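You operate a simulated robot arm through the tools that you are given. There is no shell and no other tool.

Carry out the task below with a simulated robot arm. There is one attempt and no reset: what you move stays moved.

Task
Roll the air mark out of the padded plate in the jig.
Fine: first slide the purple slider all the way toward the plate and tighten the purple thumbscrew; the black roller goes back in its place. Set down upright: black roller. What is to be rubbed or washed off counts as gone when no trace of it is left.

Only the result counts: the job must be done as asked and must still hold three seconds after the hand-in. Knocking over, shifting, dropping, spilling or breaking anything else fails it.

Robot
A 7-joint arm with a two-finger parallel gripper, fixed in place. Base frame: the origin is at the foot of the arm, x ahead of it, y to its left, z up; the work surface is at about z = 0.842. Readings come in m, rad, newtons and seconds.
Its first joint turns from -2.304 to 2.304 rad. Payload 3.91 kg.
The TCP is the grasp point between the finger pads, 0.03 m short of the fingertips. In the tool frame z runs along the fingers and y along their closing line. Largest opening 0.11 m; finger width 0.02, thickness 0.01; the body of the gripper, 0.048 by 0.112 m, starts 0.055 m behind the TCP.
Orientation is told as [roll, pitch, yaw] about the base's x, y, z axes, in that order, counted from this pose: with the fingers straight down and closing along the base's y, the tool's x points along the base's -x, its y along +y and its z along -z.

Tools
- The arm moves only by the tool jog_arm. Its argument "targets" is a list of rows, each an object of numbers (a shift or turn left out is 0, a gripper value left out holds the last): "x", "y", "z": the shift along the tool's x, y, z in m; "wx", "wy", "wz": the turn, a rotation vector about the tool's x, y, z in rad; "hand": the gripper command, from -1 (shut) to 1 (fully open), values between in proportion. In form: [{"x": .., "y": .., "z": .., "wx": .., "wy": .., "wz": .., "hand": ..}, ...]. A call has 1 to 20 rows; each row is the pose to reach, as a shift and turn from the pose commanded when the call began, along the tool's axes at that moment. Each row takes 0.2 s and may step no farther than 0.05 m and 0.15 rad from the row before; otherwise, or with a gripper value out of range, the whole call is refused. A pose out of reach is approached as far as the arm can. The call stops where the force on the tool passes 40 N (or 10 N more than at its start, if that is more) or the arm is blocked; 0.2 s more then pass. The fingers move at their own pace (about 0.108 m/s each) and stop on an object; they squeeze with about 35 N. The grip force told is the motor's: it shows also when the fingers shut on nothing. Time passes only in rows, and 0.2 s behind the last, so rows that repeat a pose let the fingers close. The reply holds the time, the measured pose of the TCP, the force on the tool along the base axes, the opening and the grip force, in the units named above and with some noise, with the torque about the TCP (base axes, N m) and any sound that the robot's microphone picked up.
- Cameras (640 x 400 px; columns grow to the right, rows downward): "scene" is fixed at [0.0442, -0.5045, 1.4275]; the picture's right is [0.53, -0.85, 0.00], its down [-0.45, -0.28, -0.85] and it looks along [0.72, 0.45, -0.53] (base axes); focal length 316 px, centre (320, 200). "wrist" rides on the gripper at [0.072, 0.017, -0.103] in the tool frame; the picture's right is [-0.23, 0.97, 0.00], its down [-0.76, -0.18, -0.62] and it looks along [-0.61, -0.14, 0.78] (tool axes); focal length 222 px, centre (320, 200). There is no depth. A picture from a camera that has moved, and an enlarged one, comes with that camera's place and axes in the base frame and with its lens. The place of the scene camera against the robot may be out by one fixed shift of up to 0.012 m in any direction.
- grab_frame(camera): a new picture of that camera. The clock stands still meanwhile.
- enlarge(camera, box): a new picture of the part [left, top, right, bottom] of that camera's present view, enlarged. The clock stands still meanwhile.
- sign_off(): hands the job in; it is judged then, once.

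Places have to be worked out from the pictures, the camera data and where the tool is seen. Open the gripper and draw the arm clear of the work before you hand the job in, unless the task says otherwise.

The tools are called after "Emit:" as name(argument=value, ...) on one line, values as JSON. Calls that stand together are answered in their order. jog_arm: Moves the arm, as the interface text tells. Its arguments: {"type":"object","properties":{"targets":{"type":"array"}},"required":["targets"]} The other tools are called the same way: grab_frame (camera) takes a picture; enlarge (camera, box) takes an enlarged picture of a part of a camera's view; sign_off () hands the job in.

At the start:

```text
clock: 0.0
tool_pos: [0.5124, 0.2813, 1.1671]
tcp_rot: [0.0, 0.0, 0.001]
contact_force: [-0.3, -0.2, 0.4]
wrist_torque: [0.01, -0.02, 0.0]
finger_gap: 0.1097
gripper_force: 0.1
```

scene: 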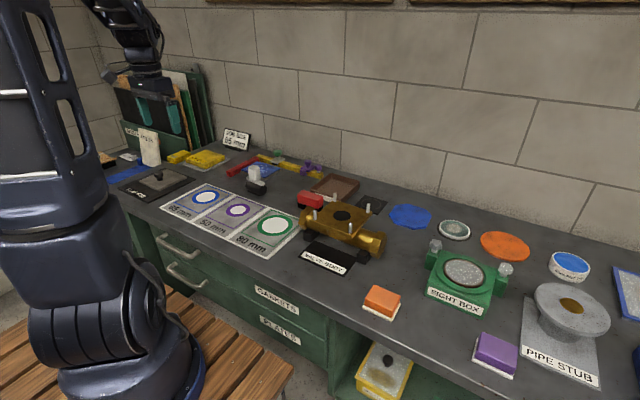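
wrist: 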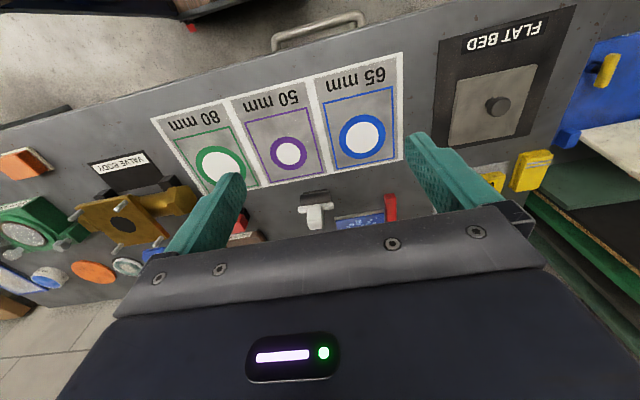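

I start by looking closer at the bench to find the jig, the purple slider, the thumbscrew and the black roller.

Emit:
enlarge(camera="scene", box=[200, 120, 400, 245])

Emit:
enlarge(camera="scene", box=[90, 110, 290, 235])

Emit:
enlarge(camera="scene", box=[400, 180, 640, 330])

Emit:
enlarge(camera="wrist", box=[220, 120, 460, 270])

```text
3.20 times, centred on (300, 182) of scene
camera zoom: at [0.0442, -0.5045, 1.4275], right [0.53, -0.85, 0.0], down [-0.45, -0.28, -0.85], along [0.72, 0.45, -0.53], focal length 1010 px, centre (384, 256)
```

zoom: 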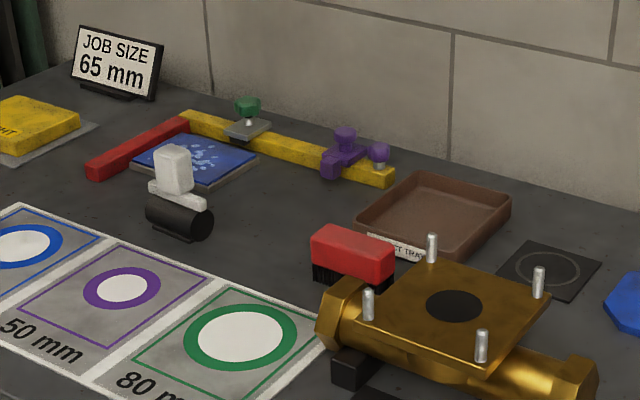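

```text
3.20 times, centred on (190, 172) of scene
camera zoom: at [0.0442, -0.5045, 1.4275], right [0.53, -0.85, 0.0], down [-0.45, -0.28, -0.85], along [0.72, 0.45, -0.53], focal length 1010 px, centre (736, 288)
```

zoom: 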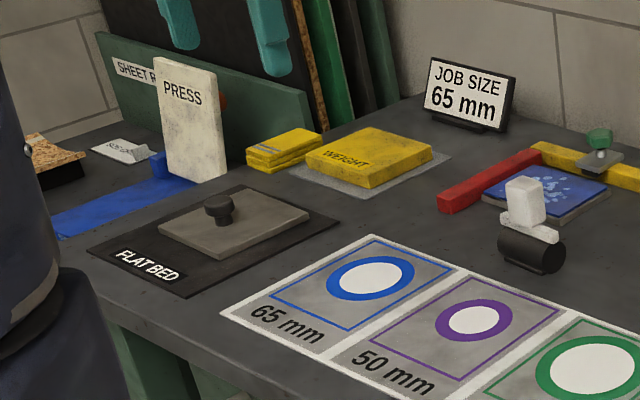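

```text
2.67 times, centred on (520, 255) of scene
camera zoom: at [0.0442, -0.5045, 1.4275], right [0.53, -0.85, 0.0], down [-0.45, -0.28, -0.85], along [0.72, 0.45, -0.53], focal length 842 px, centre (-213, 53)
```

zoom: 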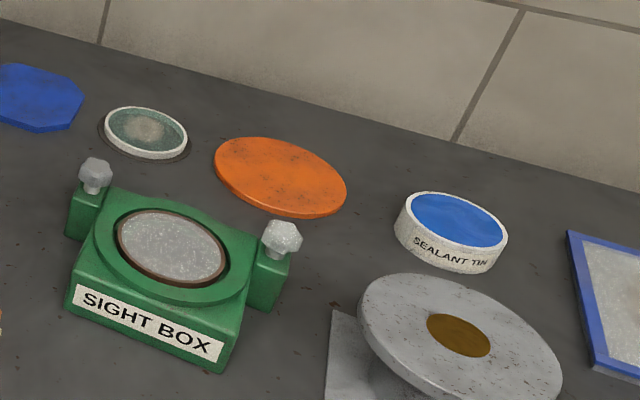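

```text
2.67 times, centred on (340, 195) of wrist
camera zoom: at [0.4401, 0.2991, 1.2685], right [0.23, 0.97, 0.0], down [0.76, -0.18, 0.62], along [0.61, -0.14, -0.78], focal length 592 px, centre (267, 213)
```

zoom: 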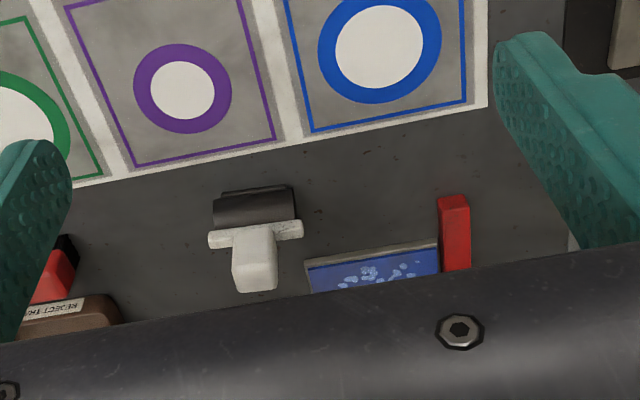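

The jig seems to be an L of red and yellow rails around (0.9, 0.3) with a blue padded plate; the purple slider sits on the yellow rail near (0.97, 0.13), and the black roller stands near (0.76, 0.22). I move the wrist above that region at height to get a close view.

Emit:
jog_arm(targets=[{"x": -0.048}, {"x": -0.096}, {"x": -0.144}, {"x": -0.192, "y": -0.01}, {"x": -0.24, "y": -0.02}, {"x": -0.288, "y": -0.03}, {"x": -0.33, "y": -0.04}, {"x": -0.33, "y": -0.04}])

```text
clock: 1.8
tool_pos: [0.8421, 0.2423, 1.1653]
tcp_rot: [-0.001, 0.001, -0.001]
contact_force: [0.1, -1.4, 0.0]
wrist_torque: [-0.01, -0.01, 0.02]
finger_gap: 0.11
gripper_force: 0.0
```

The arm moved to about (0.842, 0.242, 1.165); I take a wrist picture.

Emit:
grab_frame(camera="wrist")

Emit:
grab_frame(camera="scene")

```text
taken
camera wrist: at [0.7693, 0.2595, 1.2683], right [0.23, 0.97, 0.0], down [0.76, -0.18, 0.62], along [0.61, -0.14, -0.78], focal length 222 px, centre (320, 200)
```

wrist: 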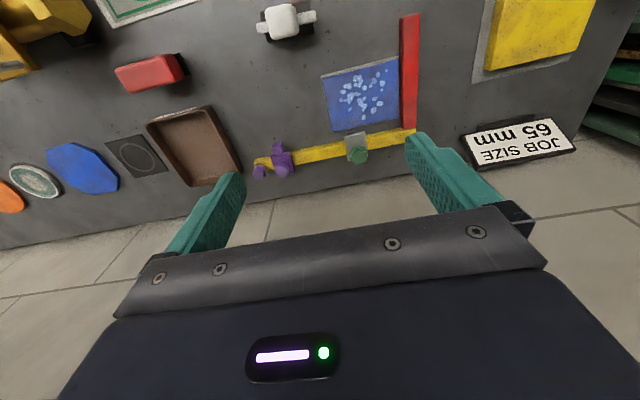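

```text
taken
```

scene: 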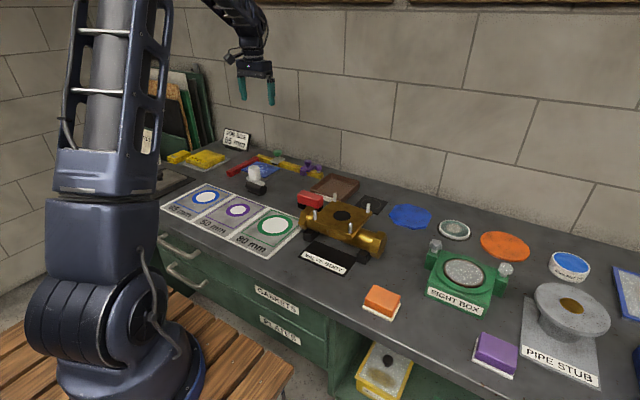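

Emit:
enlarge(camera="wrist", box=[230, 0, 440, 190])

Emit:
enlarge(camera="wrist", box=[240, 110, 400, 190])

Emit:
enlarge(camera="scene", box=[215, 140, 335, 215])

```text
2.11 times, centred on (335, 95) of wrist
camera zoom: at [0.7693, 0.2595, 1.2683], right [0.23, 0.97, 0.0], down [0.76, -0.18, 0.62], along [0.61, -0.14, -0.78], focal length 468 px, centre (288, 421)
```

zoom: 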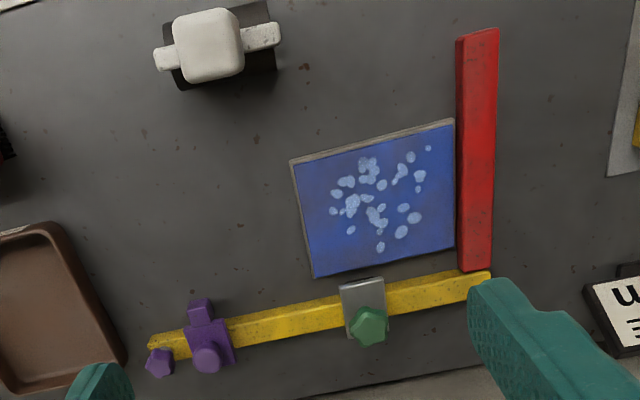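

```text
4.00 times, centred on (320, 150) of wrist
camera zoom: at [0.7693, 0.2595, 1.2683], right [0.23, 0.97, 0.0], down [0.76, -0.18, 0.62], along [0.61, -0.14, -0.78], focal length 888 px, centre (320, 400)
```

zoom: 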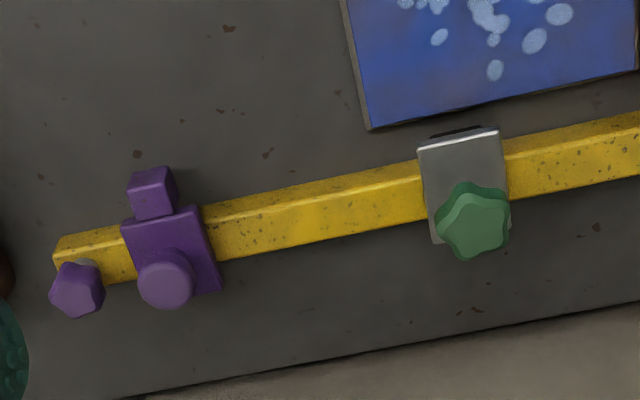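

```text
5.33 times, centred on (275, 178) of scene
camera zoom: at [0.0442, -0.5045, 1.4275], right [0.53, -0.85, 0.0], down [-0.45, -0.28, -0.85], along [0.72, 0.45, -0.53], focal length 1684 px, centre (560, 320)
```

zoom: 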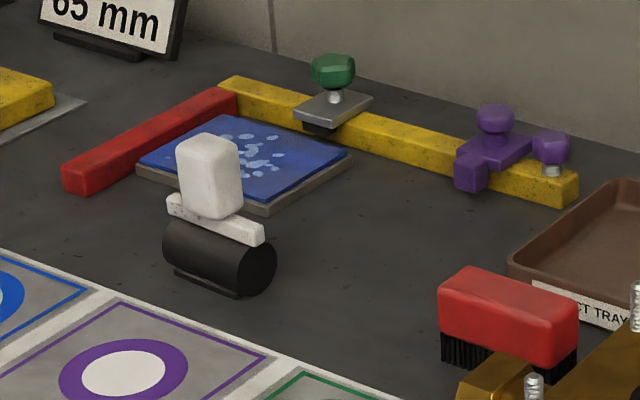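

The wrist view shows the plate at about x 0.838–0.936, y 0.245–0.370 against the red rail, the purple slider near (0.964, 0.139) and a separate faceted purple thumbscrew near (0.963, 0.093). I go lower for a closer, second viewpoint to fix the heights.

Emit:
jog_arm(targets=[{"x": -0.014, "y": -0.024, "z": 0.026}, {"x": -0.028, "y": -0.048, "z": 0.052}, {"x": -0.042, "y": -0.072, "z": 0.078}, {"x": -0.058, "y": -0.095, "z": 0.105}, {"x": -0.058, "y": -0.095, "z": 0.105}])

Emit:
grab_frame(camera="wrist")

Emit:
enlarge(camera="wrist", box=[220, 60, 420, 210])

```text
clock: 3.0
tool_pos: [0.9017, 0.1475, 1.0625]
tcp_rot: [0.001, 0.0, -0.001]
contact_force: [1.0, 0.3, -0.2]
wrist_torque: [-0.01, 0.03, 0.01]
finger_gap: 0.1103
gripper_force: 0.1
```

```text
taken
camera wrist: at [0.8293, 0.1649, 1.1648], right [0.23, 0.97, 0.0], down [0.76, -0.18, 0.62], along [0.61, -0.14, -0.78], focal length 222 px, centre (320, 200)
```

wrist: 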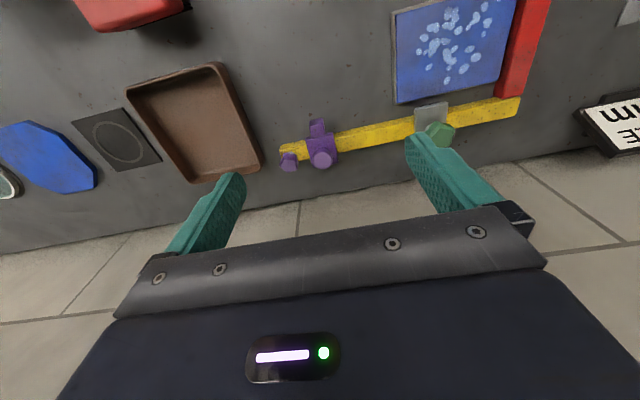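

```text
2.67 times, centred on (320, 135) of wrist
camera zoom: at [0.8293, 0.1649, 1.1648], right [0.23, 0.97, 0.0], down [0.76, -0.18, 0.62], along [0.61, -0.14, -0.78], focal length 592 px, centre (320, 373)
```

zoom: 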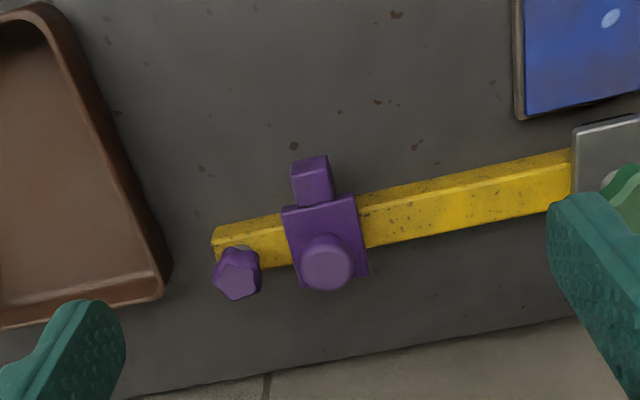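

Triangulating the two views gives the slider knob at (0.9715, 0.135, 0.892), slider stop block x 0.927–0.951 / y 0.125–0.145, and thumbscrew at (0.9695, 0.087, 0.888). I close the fingers and come down part-way beside the stop block, on its side away from the plate.

Emit:
jog_arm(targets=[{"x": -0.018, "y": -0.023, "z": 0.02, "hand": -1}, {"x": -0.037, "y": -0.047, "z": 0.05, "hand": -1}, {"x": -0.037, "y": -0.047, "z": 0.09, "hand": -1}, {"x": -0.037, "y": -0.047, "z": 0.13, "hand": -1}, {"x": -0.037, "y": -0.047, "z": 0.13, "hand": -1}])

Emit:
grab_frame(camera="wrist")

Emit:
enlarge(camera="scene", box=[215, 120, 345, 205])

```text
clock: 4.2
tool_pos: [0.9396, 0.0982, 0.9279]
tcp_rot: [0.0, 0.001, 0.0]
contact_force: [-0.9, -1.0, 0.4]
wrist_torque: [0.02, -0.01, 0.01]
finger_gap: 0.0001
gripper_force: 35.7
```

```text
taken
camera wrist: at [0.8664, 0.1153, 1.0307], right [0.23, 0.97, 0.0], down [0.76, -0.18, 0.62], along [0.61, -0.14, -0.78], focal length 222 px, centre (320, 200)
```

wrist: 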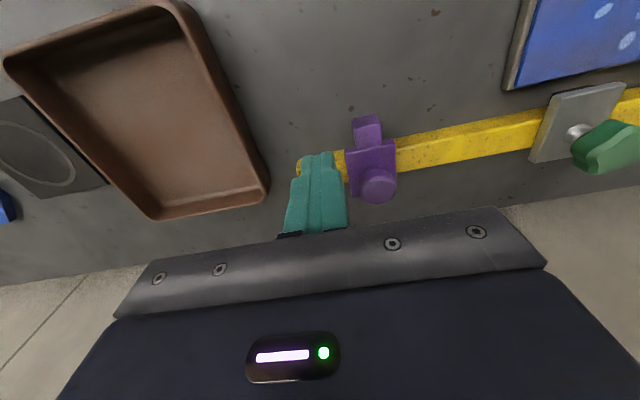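

```text
4.71 times, centred on (280, 162) of scene
camera zoom: at [0.0442, -0.5045, 1.4275], right [0.53, -0.85, 0.0], down [-0.45, -0.28, -0.85], along [0.72, 0.45, -0.53], focal length 1486 px, centre (508, 376)
```

zoom: 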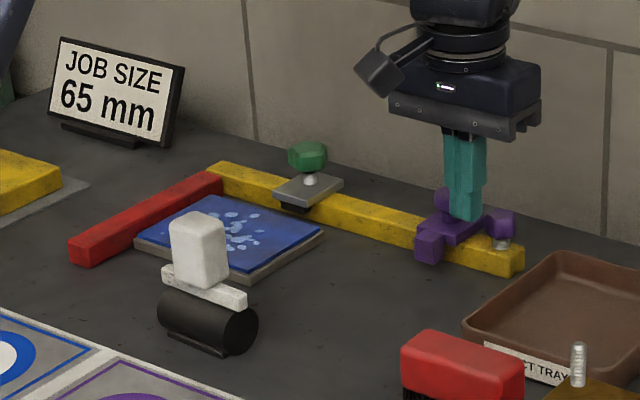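

The fingers are at (0.94, 0.098) with tips around z 0.898, clear of the thumbscrew and on the free side of the block. I descend to tip height about 0.853 and begin a gentle push in +y.

Emit:
jog_arm(targets=[{"x": 0.003, "z": 0.02}, {"x": 0.003, "z": 0.035}, {"x": 0.003, "z": 0.045}, {"x": 0.003, "z": 0.045}, {"x": 0.003, "y": 0.008, "z": 0.045}, {"x": 0.003, "y": 0.015, "z": 0.045}, {"x": 0.003, "y": 0.022, "z": 0.045}, {"x": 0.003, "y": 0.03, "z": 0.045}])

Emit:
grab_frame(camera="wrist")

```text
clock: 6.0
tool_pos: [0.935, 0.1292, 0.8849]
tcp_rot: [-0.001, 0.0, 0.001]
contact_force: [0.6, -1.6, 0.6]
wrist_torque: [-0.02, 0.01, -0.04]
finger_gap: 0.0
gripper_force: 35.2
```

```text
taken
camera wrist: at [0.8628, 0.147, 0.9873], right [0.23, 0.97, 0.0], down [0.76, -0.18, 0.62], along [0.61, -0.14, -0.78], focal length 222 px, centre (320, 200)
```

wrist: 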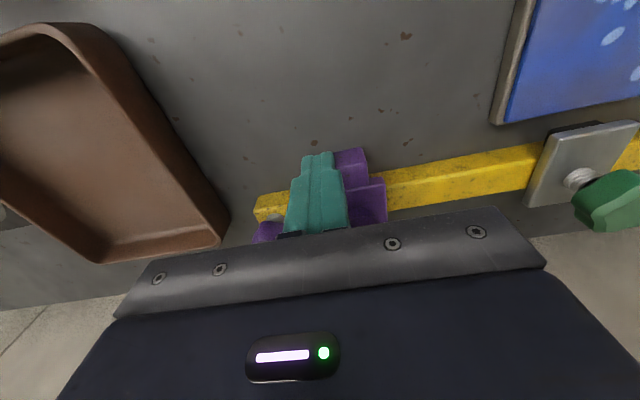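

The push force is only about 1.6 N and the slider is moving with the fingers. I continue pushing toward the plate, slowing before the expected contact.

Emit:
jog_arm(targets=[{"y": 0.012}, {"y": 0.024}, {"y": 0.036}, {"y": 0.048}, {"y": 0.058}, {"y": 0.066}, {"y": 0.072}, {"y": 0.072}])

Emit:
grab_frame(camera="wrist")

Emit:
enlarge(camera="scene", box=[215, 120, 345, 205])

```text
clock: 7.8
tool_pos: [0.9346, 0.2036, 0.8852]
tcp_rot: [0.0, -0.001, 0.0]
contact_force: [0.7, -1.0, -0.6]
wrist_torque: [-0.04, -0.02, -0.01]
finger_gap: 0.0
gripper_force: 34.6
```

```text
taken
camera wrist: at [0.8623, 0.2193, 0.9876], right [0.23, 0.97, 0.0], down [0.76, -0.18, 0.62], along [0.61, -0.14, -0.78], focal length 222 px, centre (320, 200)
```

wrist: 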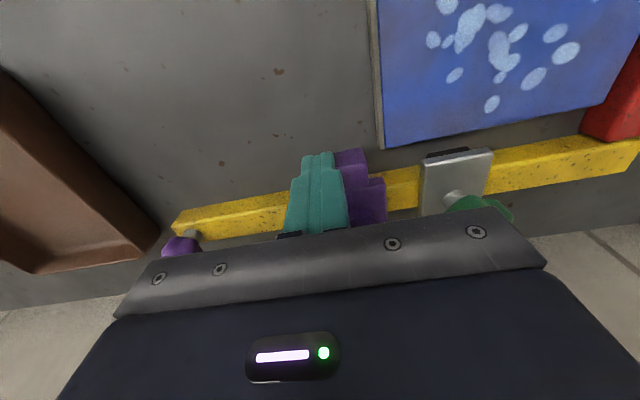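

```text
4.71 times, centred on (280, 162) of scene
camera zoom: at [0.0442, -0.5045, 1.4275], right [0.53, -0.85, 0.0], down [-0.45, -0.28, -0.85], along [0.72, 0.45, -0.53], focal length 1486 px, centre (508, 376)
```

zoom: 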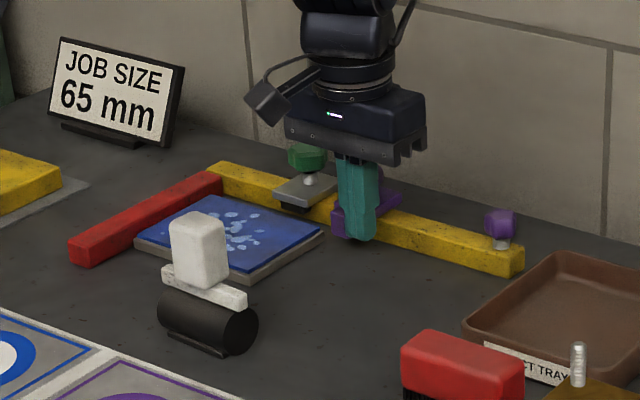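

About 12 mm remain between the stop block and the plate edge. I close this gap in small steps, watching force.

Emit:
jog_arm(targets=[{"y": 0.003}, {"y": 0.006}, {"y": 0.009}, {"y": 0.011}, {"y": 0.012}, {"y": 0.013}])

Emit:
enlarge(camera="wrist", box=[270, 100, 510, 250])

```text
clock: 8.8
tool_pos: [0.9368, 0.2061, 0.8856]
tcp_rot: [-0.007, 0.001, -0.005]
contact_force: [-0.9, -8.2, 1.1]
wrist_torque: [-0.13, 0.02, 0.02]
finger_gap: 0.0
gripper_force: 35.3
stopped in row 5: the force on the tool passed its limit at 43 N (the readings are from after the stop); the commanded pose is now the measured one
```

```text
2.67 times, centred on (390, 175) of wrist
camera zoom: at [0.8628, 0.2243, 0.9881], right [0.23, 0.97, -0.01], down [0.76, -0.18, 0.62], along [0.61, -0.15, -0.78], focal length 592 px, centre (133, 267)
```

zoom: 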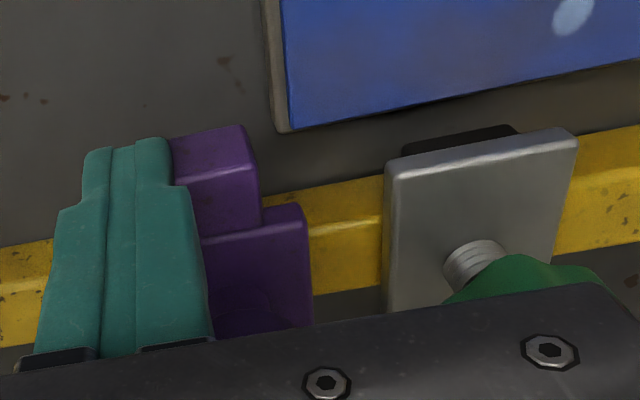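

The push stopped hard at 43 N, so the slider has hit its end. I back off slightly, lift, and look at the gap between block and plate.

Emit:
jog_arm(targets=[{"y": -0.008}, {"y": -0.02, "z": -0.01}, {"y": -0.03, "z": -0.05}, {"y": -0.04, "z": -0.09}, {"x": 0.01, "y": -0.03, "z": -0.13}, {"x": 0.01, "y": -0.01, "z": -0.15}, {"x": 0.01, "y": -0.01, "z": -0.15}])

Emit:
grab_frame(camera="wrist")

Emit:
enlarge(camera="wrist", box=[260, 30, 460, 180])

Emit:
enlarge(camera="scene", box=[235, 140, 325, 200])

```text
clock: 10.4
tool_pos: [0.9241, 0.1989, 1.0355]
tcp_rot: [-0.005, 0.001, -0.005]
contact_force: [0.5, -0.1, -0.3]
wrist_torque: [0.0, -0.02, -0.03]
finger_gap: 0.0
gripper_force: 35.2
```

```text
taken
camera wrist: at [0.8517, 0.2169, 1.138], right [0.23, 0.97, -0.01], down [0.76, -0.18, 0.62], along [0.61, -0.15, -0.78], focal length 222 px, centre (320, 200)
```

wrist: 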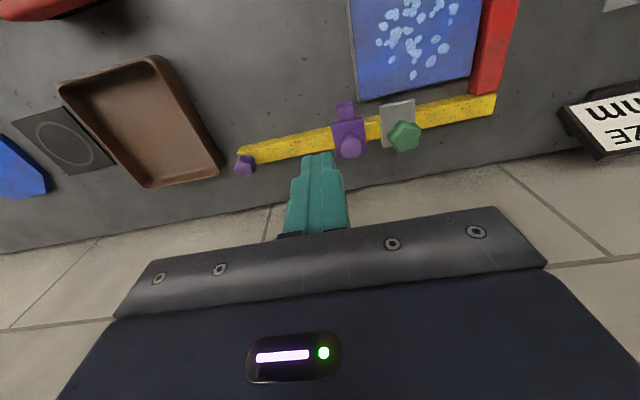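

```text
2.67 times, centred on (360, 105) of wrist
camera zoom: at [0.8517, 0.2169, 1.138], right [0.23, 0.97, -0.01], down [0.76, -0.18, 0.62], along [0.61, -0.15, -0.78], focal length 592 px, centre (213, 453)
```

zoom: 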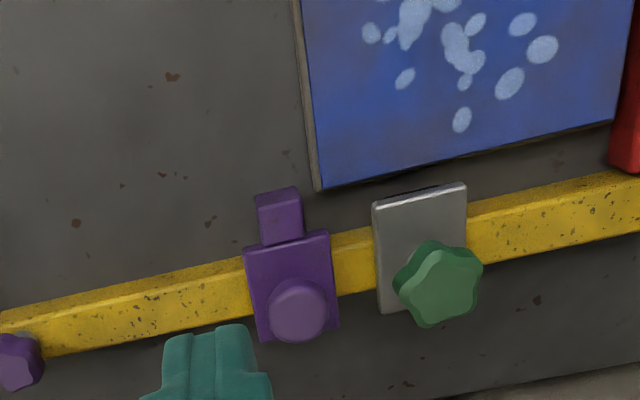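

```text
6.67 times, centred on (280, 170) of scene
camera zoom: at [0.0442, -0.5045, 1.4275], right [0.53, -0.85, 0.0], down [-0.45, -0.28, -0.85], along [0.72, 0.45, -0.53], focal length 2104 px, centre (587, 400)
```

zoom: 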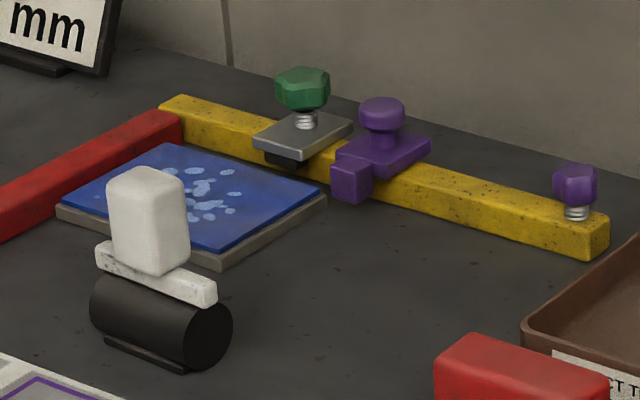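

The slider moved about 90 mm and stopped hard with a ~9 mm gap visible to the plate. To make sure this is its true end stop rather than a snag, I go back down and push once more on the block.

Emit:
jog_arm(targets=[{"x": -0.006, "y": -0.008, "z": 0.03}, {"x": -0.012, "y": -0.01, "z": 0.07}, {"x": -0.012, "y": -0.01, "z": 0.11}, {"x": -0.012, "y": -0.01, "z": 0.14}, {"x": -0.012, "y": -0.01, "z": 0.151}, {"x": -0.012, "y": -0.004, "z": 0.151}, {"x": -0.012, "y": 0.001, "z": 0.151}, {"x": -0.012, "y": 0.004, "z": 0.151}, {"x": -0.012, "y": 0.007, "z": 0.151}, {"x": -0.012, "y": 0.009, "z": 0.151}, {"x": -0.012, "y": 0.011, "z": 0.151}, {"x": -0.012, "y": 0.013, "z": 0.151}])

```text
clock: 13.0
tool_pos: [0.9382, 0.206, 0.8842]
tcp_rot: [-0.007, 0.002, -0.008]
contact_force: [-6.8, -27.0, 4.2]
wrist_torque: [-0.43, 0.16, 0.09]
finger_gap: 0.0001
gripper_force: 35.3
```

The block resists at the same y = 0.206 with 27 N, so the slider is at its hard end stop. I back off, lift, and move over toward the thumbscrew to look at it closely.

Emit:
jog_arm(targets=[{"y": -0.015}, {"y": -0.025, "z": -0.03}, {"y": -0.045, "z": -0.07}, {"y": -0.08, "z": -0.1}, {"x": 0.005, "y": -0.115, "z": -0.12, "hand": 0}, {"x": 0.01, "y": -0.12, "z": -0.12, "hand": 0}, {"x": 0.01, "y": -0.12, "z": -0.12, "hand": 0}])

Emit:
grab_frame(camera="wrist")

Emit:
enlarge(camera="wrist", box=[260, 90, 420, 190])

```text
clock: 14.6
tool_pos: [0.9275, 0.0916, 1.0044]
tcp_rot: [-0.006, 0.002, -0.004]
contact_force: [-0.2, -0.3, 0.2]
wrist_torque: [0.01, -0.01, 0.01]
finger_gap: 0.055
gripper_force: 0.1
```

```text
taken
camera wrist: at [0.8554, 0.1097, 1.1075], right [0.23, 0.97, -0.01], down [0.76, -0.18, 0.62], along [0.61, -0.15, -0.78], focal length 222 px, centre (320, 200)
```

wrist: 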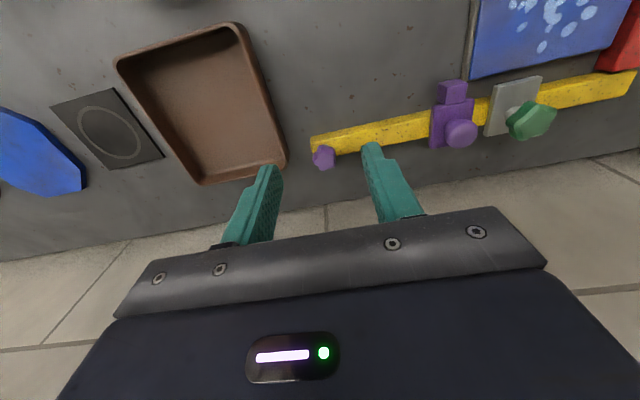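

```text
4.00 times, centred on (340, 140) of wrist
camera zoom: at [0.8554, 0.1097, 1.1075], right [0.23, 0.97, -0.01], down [0.76, -0.18, 0.62], along [0.61, -0.15, -0.78], focal length 888 px, centre (240, 440)
```

zoom: 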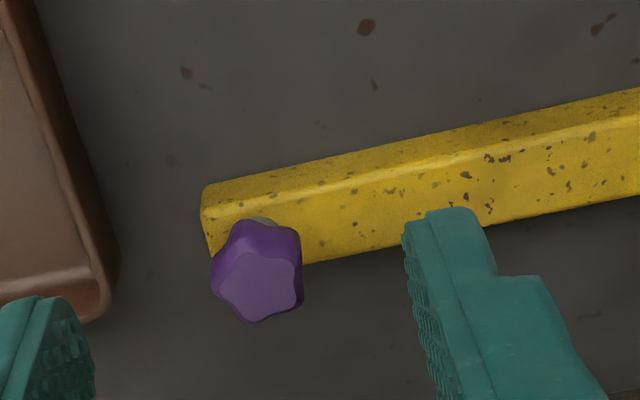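

The thumbscrew knob is centred at about (0.9715, 0.086), z 0.876–0.894, with rail top at 0.866. I pre-rotate the wrist counter-clockwise for travel and move above it at safe height.

Emit:
jog_arm(targets=[{"x": -0.01, "wz": -0.14}, {"x": -0.02, "y": -0.002, "wz": -0.28}, {"x": -0.03, "y": -0.004, "wz": -0.42}, {"x": -0.044, "y": -0.006, "wz": -0.56}, {"x": -0.044, "y": -0.006, "z": 0.01, "wz": -0.7}, {"x": -0.044, "y": -0.006, "z": 0.02, "wz": -0.84}, {"x": -0.044, "y": -0.006, "z": 0.03, "wz": -0.98}, {"x": -0.044, "y": -0.006, "z": 0.04, "wz": -1.12}, {"x": -0.044, "y": -0.006, "z": 0.05, "wz": -1.26}, {"x": -0.044, "y": -0.006, "z": 0.05, "wz": -1.4}, {"x": -0.044, "y": -0.006, "z": 0.05, "wz": -1.4}])

Emit:
grab_frame(camera="wrist")

Emit:
enlarge(camera="scene", box=[235, 110, 365, 200])

```text
clock: 17.0
tool_pos: [0.9687, 0.084, 0.956]
tcp_rot: [0.0, 0.006, 1.395]
contact_force: [0.3, -0.3, 0.3]
wrist_torque: [-0.05, 0.0, -0.01]
finger_gap: 0.0554
gripper_force: 0.1
```

```text
taken
camera wrist: at [0.9402, 0.0168, 1.0576], right [-0.92, 0.39, 0.0], down [0.31, 0.72, 0.62], along [0.24, 0.57, -0.79], focal length 222 px, centre (320, 200)
```

wrist: 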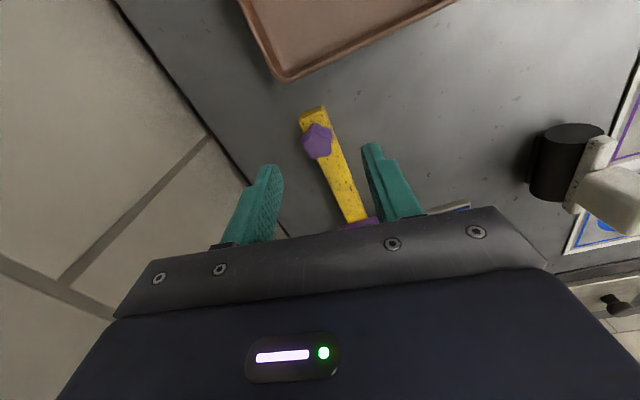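

```text
4.44 times, centred on (300, 155) of scene
camera zoom: at [0.0442, -0.5045, 1.4275], right [0.53, -0.85, 0.0], down [-0.45, -0.28, -0.85], along [0.72, 0.45, -0.53], focal length 1403 px, centre (409, 400)
```

zoom: 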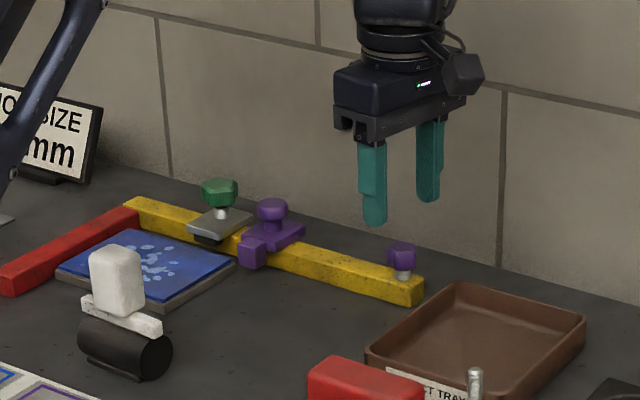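

I enlarge the wrist view to refine the knob centre relative to the fingers before descending.

Emit:
enlarge(camera="wrist", box=[240, 90, 440, 215])

```text
3.20 times, centred on (340, 152) of wrist
camera zoom: at [0.9402, 0.0168, 1.0576], right [-0.92, 0.39, 0.0], down [0.31, 0.72, 0.62], along [0.24, 0.57, -0.79], focal length 711 px, centre (256, 352)
```

zoom: 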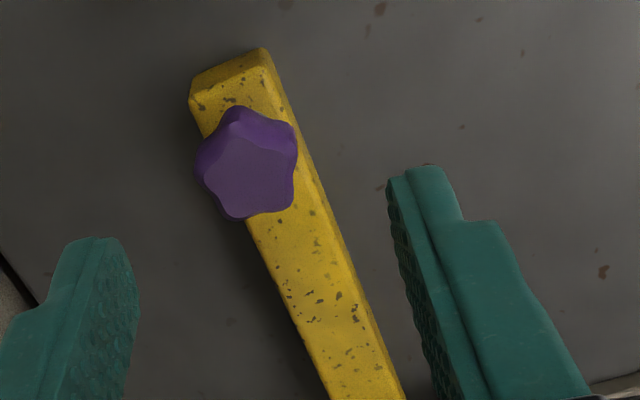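

The knob's top centre refines to (0.971, 0.086). I descend around it to TCP z ≈ 0.903 (tips 7 mm above the rail) and close.

Emit:
jog_arm(targets=[{"x": -0.0024, "y": -0.0021, "z": 0.015}, {"x": -0.0024, "y": -0.0021, "z": 0.035}, {"x": -0.0024, "y": -0.0021, "z": 0.048}, {"x": -0.0024, "y": -0.0021, "z": 0.053}, {"x": -0.0024, "y": -0.0021, "z": 0.053, "hand": -1}, {"x": -0.0024, "y": -0.0021, "z": 0.053, "hand": -1}, {"x": -0.0024, "y": -0.0021, "z": 0.053, "hand": -1}, {"x": -0.0024, "y": -0.0021, "z": 0.053, "hand": -1}])

Emit:
enlarge(camera="wrist", box=[240, 90, 440, 215])

```text
clock: 18.8
tool_pos: [0.9717, 0.0832, 0.902]
tcp_rot: [-0.002, 0.006, 1.398]
contact_force: [0.6, -0.8, -5.7]
wrist_torque: [-0.3, -0.07, -0.01]
finger_gap: 0.0266
gripper_force: 45.1
```

```text
3.20 times, centred on (340, 152) of wrist
camera zoom: at [0.9427, 0.0168, 1.0043], right [-0.92, 0.39, 0.0], down [0.31, 0.72, 0.62], along [0.24, 0.57, -0.79], focal length 711 px, centre (256, 352)
```

zoom: 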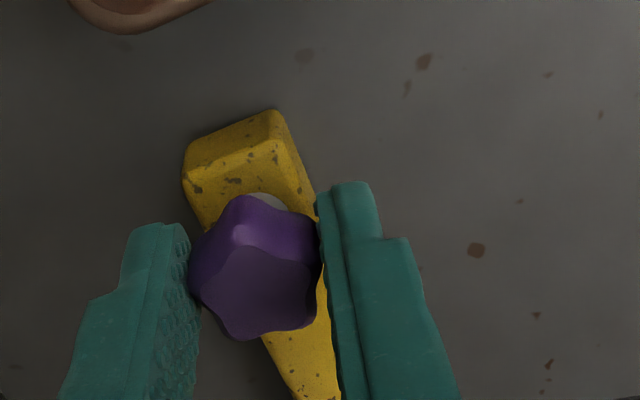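

The knob is held with a 26.6 mm gap. I turn clockwise seen from above (positive wz), first by 0.7 rad, to see how it responds.

Emit:
jog_arm(targets=[{"wz": 0.1}, {"wz": 0.22}, {"wz": 0.34}, {"wz": 0.46}, {"wz": 0.58}, {"wz": 0.7}, {"wz": 0.7}])

Emit:
enlarge(camera="wrist", box=[240, 90, 440, 215])

```text
clock: 20.4
tool_pos: [0.972, 0.0869, 0.9019]
tcp_rot: [-0.003, 0.005, 0.694]
contact_force: [-21.1, -9.9, -15.8]
wrist_torque: [0.08, 0.54, 0.02]
finger_gap: 0.0263
gripper_force: 45.5
```

```text
3.20 times, centred on (340, 152) of wrist
camera zoom: at [0.9061, 0.0538, 1.0046], right [-0.45, 0.89, 0.0], down [0.7, 0.35, 0.62], along [0.56, 0.28, -0.78], focal length 711 px, centre (256, 352)
```

zoom: 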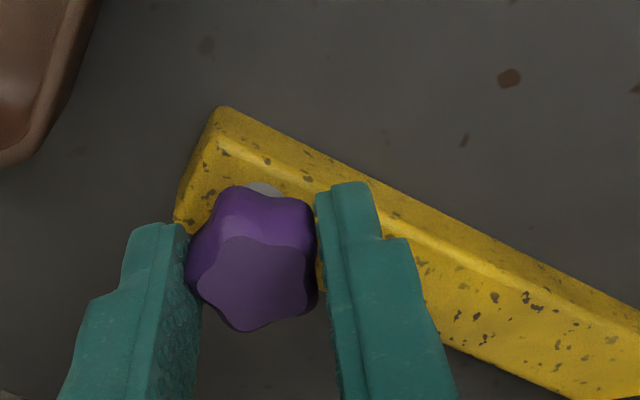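

The knob is turning with the fingers, but lateral force built up to about 28 N. I open slightly to let the arm relax, then check the position before regripping.

Emit:
jog_arm(targets=[{"hand": -0.3}, {"hand": -0.3}, {"hand": -0.3}])

Emit:
enlarge(camera="wrist", box=[240, 90, 440, 215])

```text
clock: 21.2
tool_pos: [0.9725, 0.0859, 0.9026]
tcp_rot: [-0.005, 0.003, 0.696]
contact_force: [0.0, 0.8, 0.3]
wrist_torque: [0.02, -0.01, -0.01]
finger_gap: 0.0384
gripper_force: 0.0
```

```text
3.20 times, centred on (340, 152) of wrist
camera zoom: at [0.9065, 0.0538, 1.0053], right [-0.45, 0.89, 0.0], down [0.7, 0.35, 0.62], along [0.56, 0.28, -0.78], focal length 711 px, centre (256, 352)
```

zoom: 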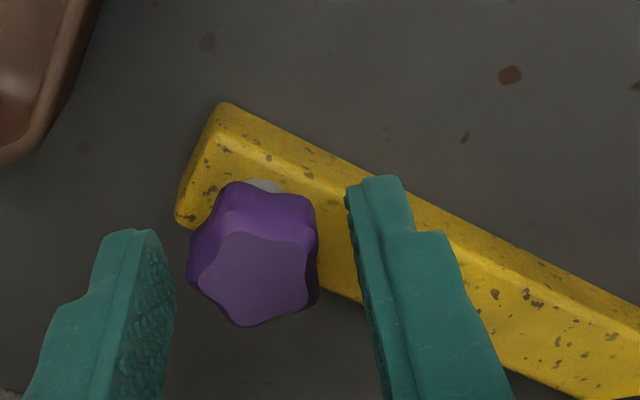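

After release the forces vanish; the arm barely moved, so the offset is only about 2 mm along tool x. I shift by +2 mm in tool x, regrip and turn another 0.7 rad.

Emit:
jog_arm(targets=[{"x": 0.002, "y": 0.0004, "hand": -0.3}, {"x": 0.002, "y": 0.0004, "hand": -1}, {"x": 0.002, "y": 0.0004, "hand": -1}, {"x": 0.002, "y": 0.0004, "hand": -1}, {"x": 0.002, "y": 0.0004, "wz": 0.1}, {"x": 0.002, "y": 0.0004, "wz": 0.22}, {"x": 0.002, "y": 0.0004, "wz": 0.34}, {"x": 0.002, "y": 0.0004, "wz": 0.46}, {"x": 0.002, "y": 0.0004, "wz": 0.58}, {"x": 0.002, "y": 0.0004, "wz": 0.7}])

Emit:
enlarge(camera="wrist", box=[240, 90, 440, 215])

```text
clock: 23.4
tool_pos: [0.9712, 0.0862, 0.9029]
tcp_rot: [-0.004, -0.001, -0.006]
contact_force: [3.1, 9.6, -3.7]
wrist_torque: [0.41, -0.47, -0.01]
finger_gap: 0.0262
gripper_force: 45.2
```

```text
3.20 times, centred on (340, 152) of wrist
camera zoom: at [0.8988, 0.1043, 1.0046], right [0.23, 0.97, 0.0], down [0.76, -0.18, 0.62], along [0.6, -0.15, -0.78], focal length 711 px, centre (256, 352)
```

zoom: 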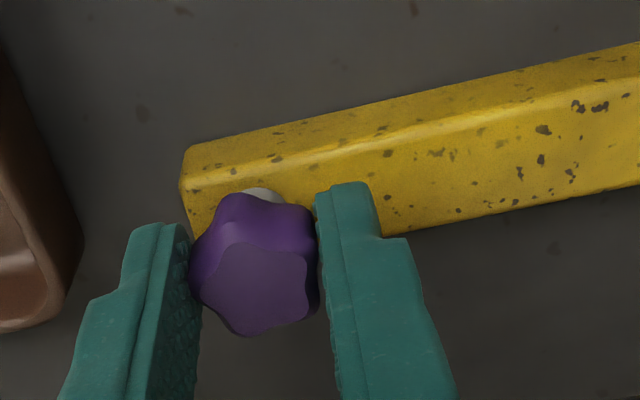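

Forces are now modest and the knob follows. I continue clockwise another 1.4 rad.

Emit:
jog_arm(targets=[{"wz": 0.12}, {"wz": 0.24}, {"wz": 0.36}, {"wz": 0.48}, {"wz": 0.6}, {"wz": 0.72}, {"wz": 0.84}, {"wz": 0.96}, {"wz": 1.08}, {"wz": 1.2}, {"wz": 1.3}, {"wz": 1.4}])

Emit:
enlarge(camera="wrist", box=[240, 90, 440, 215])

```text
clock: 26.0
tool_pos: [0.9721, 0.0867, 0.9029]
tcp_rot: [0.0, -0.005, -1.406]
contact_force: [27.2, 16.4, 4.8]
wrist_torque: [0.36, -0.49, 0.15]
finger_gap: 0.0258
gripper_force: 45.3
```

```text
3.20 times, centred on (340, 152) of wrist
camera zoom: at [0.9769, 0.1603, 1.0044], right [1.0, -0.06, 0.0], down [-0.05, -0.78, 0.63], along [-0.04, -0.63, -0.78], focal length 711 px, centre (256, 352)
```

zoom: 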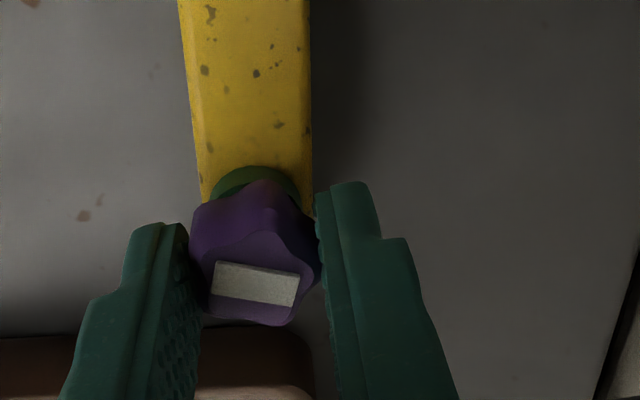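

A green ring and a pale bar have now appeared at the thumbscrew, which looks like a tightened indication. I open the fingers and lift to look.

Emit:
jog_arm(targets=[{"hand": -0.2}, {"hand": -0.2}, {"z": -0.02, "hand": -0.2}, {"z": -0.05, "hand": -0.2}, {"z": -0.08, "hand": -0.2}, {"z": -0.1, "hand": -0.2}])

Emit:
enlarge(camera="wrist", box=[220, 60, 460, 210])

Emit:
enlarge(camera="scene", box=[235, 110, 365, 200])

```text
clock: 27.4
tool_pos: [0.973, 0.0862, 1.0041]
tcp_rot: [-0.003, -0.006, -1.403]
contact_force: [0.2, -0.3, -1.2]
wrist_torque: [0.01, 0.03, 0.01]
finger_gap: 0.0442
gripper_force: 0.0
```

```text
2.67 times, centred on (340, 135) of wrist
camera zoom: at [0.9779, 0.161, 1.1054], right [1.0, -0.06, 0.0], down [-0.05, -0.78, 0.63], along [-0.04, -0.63, -0.78], focal length 592 px, centre (267, 373)
```

zoom: 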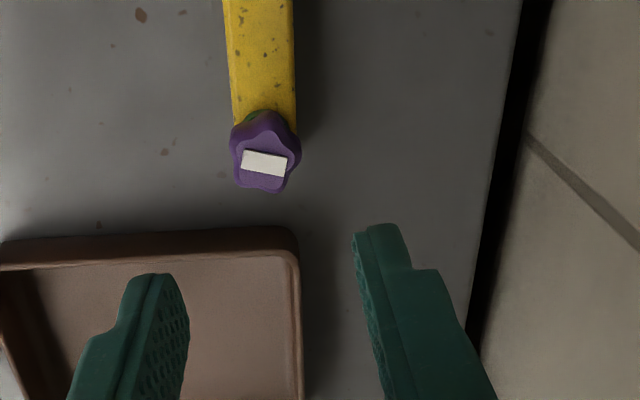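

```text
4.44 times, centred on (300, 155) of scene
camera zoom: at [0.0442, -0.5045, 1.4275], right [0.53, -0.85, 0.0], down [-0.45, -0.28, -0.85], along [0.72, 0.45, -0.53], focal length 1403 px, centre (409, 400)
```

zoom: 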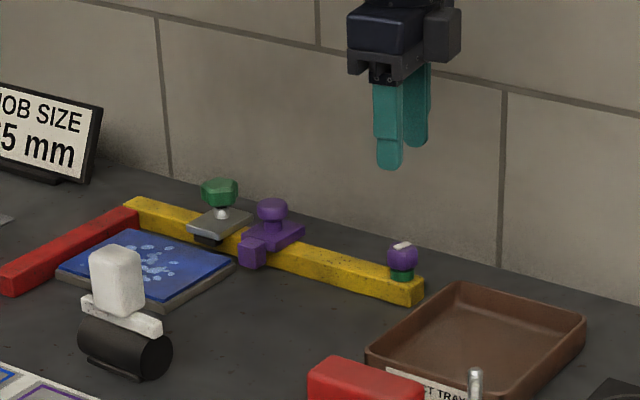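

The thumbscrew now shows a green collar, so the clamp appears tightened, and nothing else moved. I rotate the wrist back to yaw 0 and move toward the black roller to inspect it.

Emit:
jog_arm(targets=[{"x": 0.0129, "y": -0.0161, "z": -0.01, "wz": -0.14}, {"x": 0.0257, "y": -0.0322, "z": -0.02, "wz": -0.28}, {"x": 0.0386, "y": -0.0483, "z": -0.03, "wz": -0.42}, {"x": 0.0515, "y": -0.0644, "z": -0.04, "wz": -0.56}, {"x": 0.0644, "y": -0.0805, "z": -0.05, "wz": -0.7}, {"x": 0.0772, "y": -0.0966, "z": -0.05, "wz": -0.84}, {"x": 0.09, "y": -0.1127, "z": -0.05, "wz": -0.98}, {"x": 0.103, "y": -0.1288, "z": -0.05, "wz": -1.12}, {"x": 0.1158, "y": -0.1449, "z": -0.05, "wz": -1.26}, {"x": 0.1287, "y": -0.161, "z": -0.05, "wz": -1.4}, {"x": 0.1287, "y": -0.161, "z": -0.05, "wz": -1.4, "hand": 0.3}])

Emit:
grab_frame(camera="wrist")

Emit:
enlarge(camera="scene", box=[220, 150, 320, 215])

```text
clock: 29.8
tool_pos: [0.7918, 0.1862, 1.0514]
tcp_rot: [-0.006, 0.001, -0.001]
contact_force: [0.0, -0.1, 0.0]
wrist_torque: [-0.02, -0.02, 0.0]
finger_gap: 0.0717
gripper_force: 0.1
```

```text
taken
camera wrist: at [0.7191, 0.205, 1.1539], right [0.23, 0.97, -0.01], down [0.76, -0.18, 0.62], along [0.61, -0.15, -0.78], focal length 222 px, centre (320, 200)
```

wrist: 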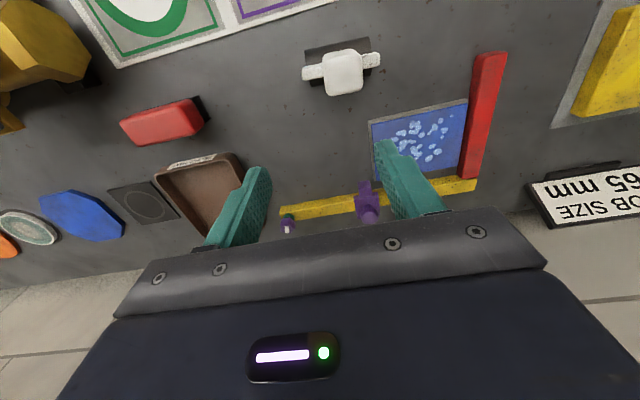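

```text
6.15 times, centred on (270, 182) of scene
camera zoom: at [0.0442, -0.5045, 1.4275], right [0.53, -0.85, 0.0], down [-0.45, -0.28, -0.85], along [0.72, 0.45, -0.53], focal length 1943 px, centre (628, 308)
```

zoom: 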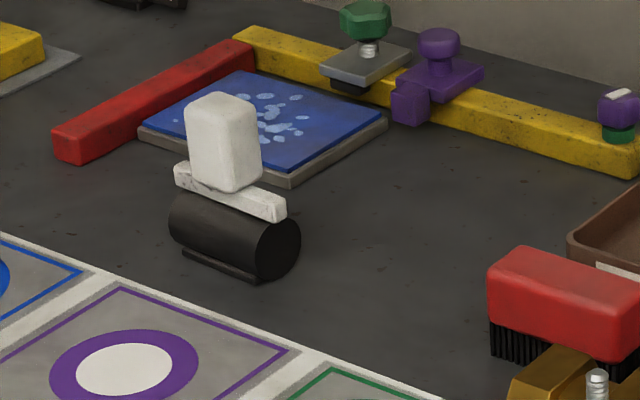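

Emit:
enlarge(camera="wrist", box=[270, 10, 430, 110])

Emit:
enlarge(camera="wrist", box=[340, 40, 520, 200])

```text
4.00 times, centred on (350, 60) of wrist
camera zoom: at [0.7191, 0.205, 1.1539], right [0.23, 0.97, -0.01], down [0.76, -0.18, 0.62], along [0.61, -0.15, -0.78], focal length 888 px, centre (200, 760)
```

zoom: 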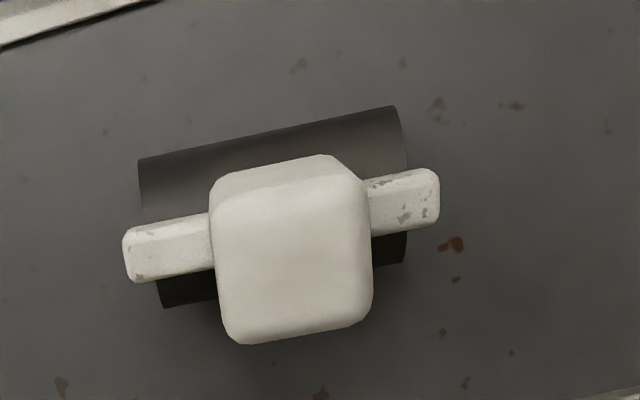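

```text
2.50 times, centred on (430, 120) of wrist
camera zoom: at [0.7191, 0.205, 1.1539], right [0.23, 0.97, -0.01], down [0.76, -0.18, 0.62], along [0.61, -0.15, -0.78], focal length 555 px, centre (45, 400)
```

zoom: 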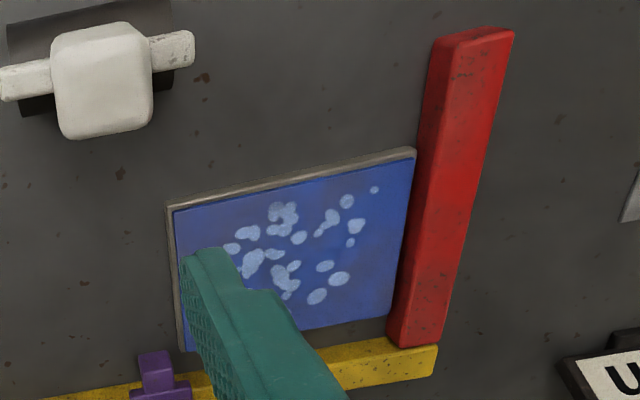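

The roller's white handle top is at about (0.759, 0.2155, 0.938), roughly 26 × 33 mm, turned about −0.05 rad, with the roller axis along y. I move above the handle with matching yaw and come part-way down.

Emit:
jog_arm(targets=[{"x": 0.0163, "y": 0.0143, "z": 0.0, "wx": -0.003, "wz": 0.025}, {"x": 0.0325, "y": 0.0285, "z": 0.0, "wx": -0.005, "wz": 0.05}, {"x": 0.0325, "y": 0.0285, "z": 0.035, "wx": -0.005, "wz": 0.05}, {"x": 0.0325, "y": 0.0285, "z": 0.065, "wx": -0.005, "wz": 0.05}, {"x": 0.0325, "y": 0.0285, "z": 0.065, "wx": -0.005, "wz": 0.05}])

Emit:
grab_frame(camera="wrist")

Emit:
enlarge(camera="scene", box=[210, 120, 320, 210])

```text
clock: 31.0
tool_pos: [0.7571, 0.2158, 0.9879]
tcp_rot: [0.001, 0.0, -0.055]
contact_force: [-0.2, -0.3, -0.5]
wrist_torque: [-0.02, 0.01, 0.03]
finger_gap: 0.0718
gripper_force: 0.1
```

```text
taken
camera wrist: at [0.687, 0.2374, 1.0897], right [0.28, 0.96, 0.0], down [0.75, -0.22, 0.62], along [0.6, -0.17, -0.78], focal length 222 px, centre (320, 200)
```

wrist: 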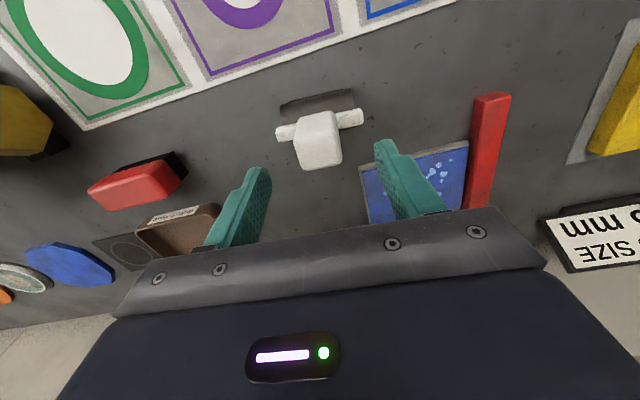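

```text
4.44 times, centred on (265, 165) of scene
camera zoom: at [0.0442, -0.5045, 1.4275], right [0.53, -0.85, 0.0], down [-0.45, -0.28, -0.85], along [0.72, 0.45, -0.53], focal length 1403 px, centre (564, 356)
```

zoom: 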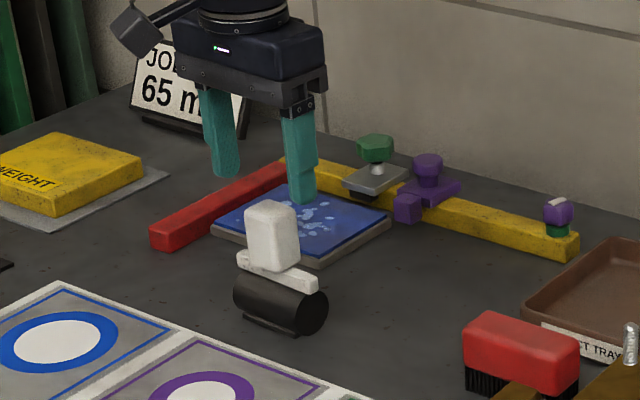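

I enlarge the handle in the wrist view for alignment before descending.

Emit:
enlarge(camera="wrist", box=[240, 80, 400, 180])

```text
4.00 times, centred on (320, 130) of wrist
camera zoom: at [0.687, 0.2374, 1.0897], right [0.28, 0.96, 0.0], down [0.75, -0.22, 0.62], along [0.6, -0.17, -0.78], focal length 888 px, centre (320, 480)
```

zoom: 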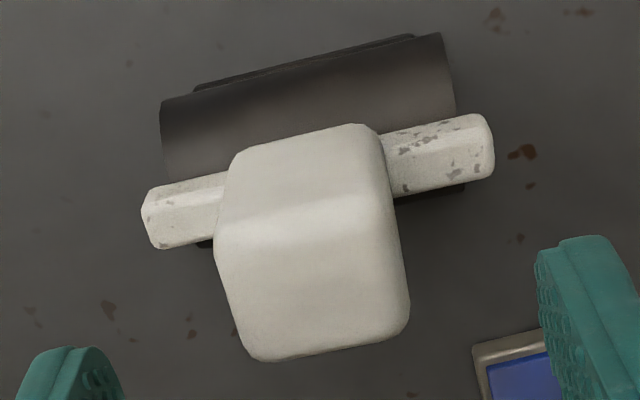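

Handle centre works out at (0.7564, 0.216), within 2 mm of the TCP. I descend to TCP z ≈ 0.928 and close on the handle.

Emit:
jog_arm(targets=[{"x": 0.001, "z": 0.02}, {"x": 0.001, "z": 0.04}, {"x": 0.001, "z": 0.052}, {"x": 0.001, "z": 0.058}, {"x": 0.001, "z": 0.058, "hand": -1}, {"x": 0.001, "z": 0.058, "hand": -1}, {"x": 0.001, "z": 0.058, "hand": -1}, {"x": 0.001, "z": 0.058, "hand": -1}])

Emit:
enlarge(camera="scene", box=[210, 120, 320, 210])

Emit:
grab_frame(camera="wrist")

```text
clock: 32.8
tool_pos: [0.7583, 0.2155, 0.9283]
tcp_rot: [-0.002, 0.003, -0.054]
contact_force: [0.1, -0.3, 0.2]
wrist_torque: [0.01, 0.01, -0.01]
finger_gap: 0.0338
gripper_force: 35.4
```

```text
4.44 times, centred on (265, 165) of scene
camera zoom: at [0.0442, -0.5045, 1.4275], right [0.53, -0.85, 0.0], down [-0.45, -0.28, -0.85], along [0.72, 0.45, -0.53], focal length 1403 px, centre (564, 356)
```

zoom: 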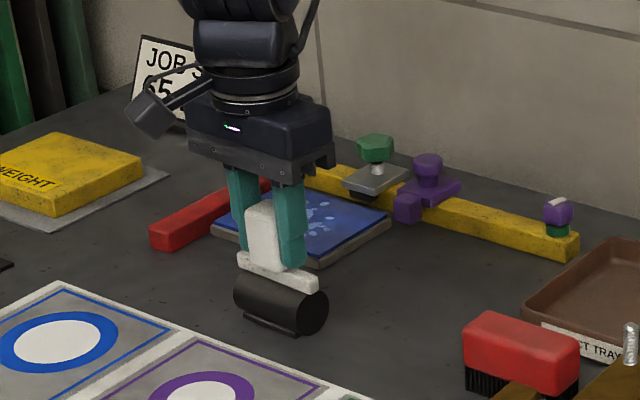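

```text
taken
camera wrist: at [0.6859, 0.2358, 1.0304], right [0.28, 0.96, 0.0], down [0.75, -0.22, 0.62], along [0.6, -0.17, -0.78], focal length 222 px, centre (320, 200)
```

wrist: 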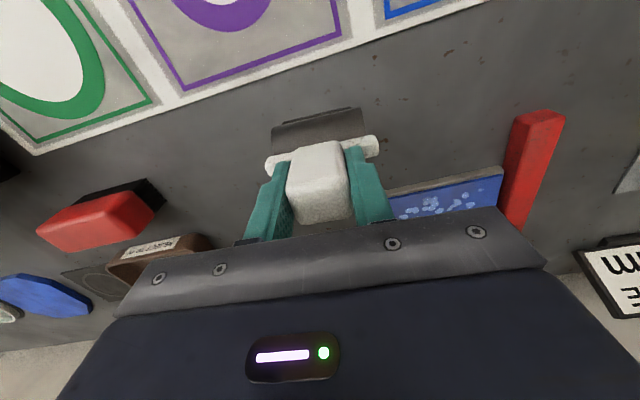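

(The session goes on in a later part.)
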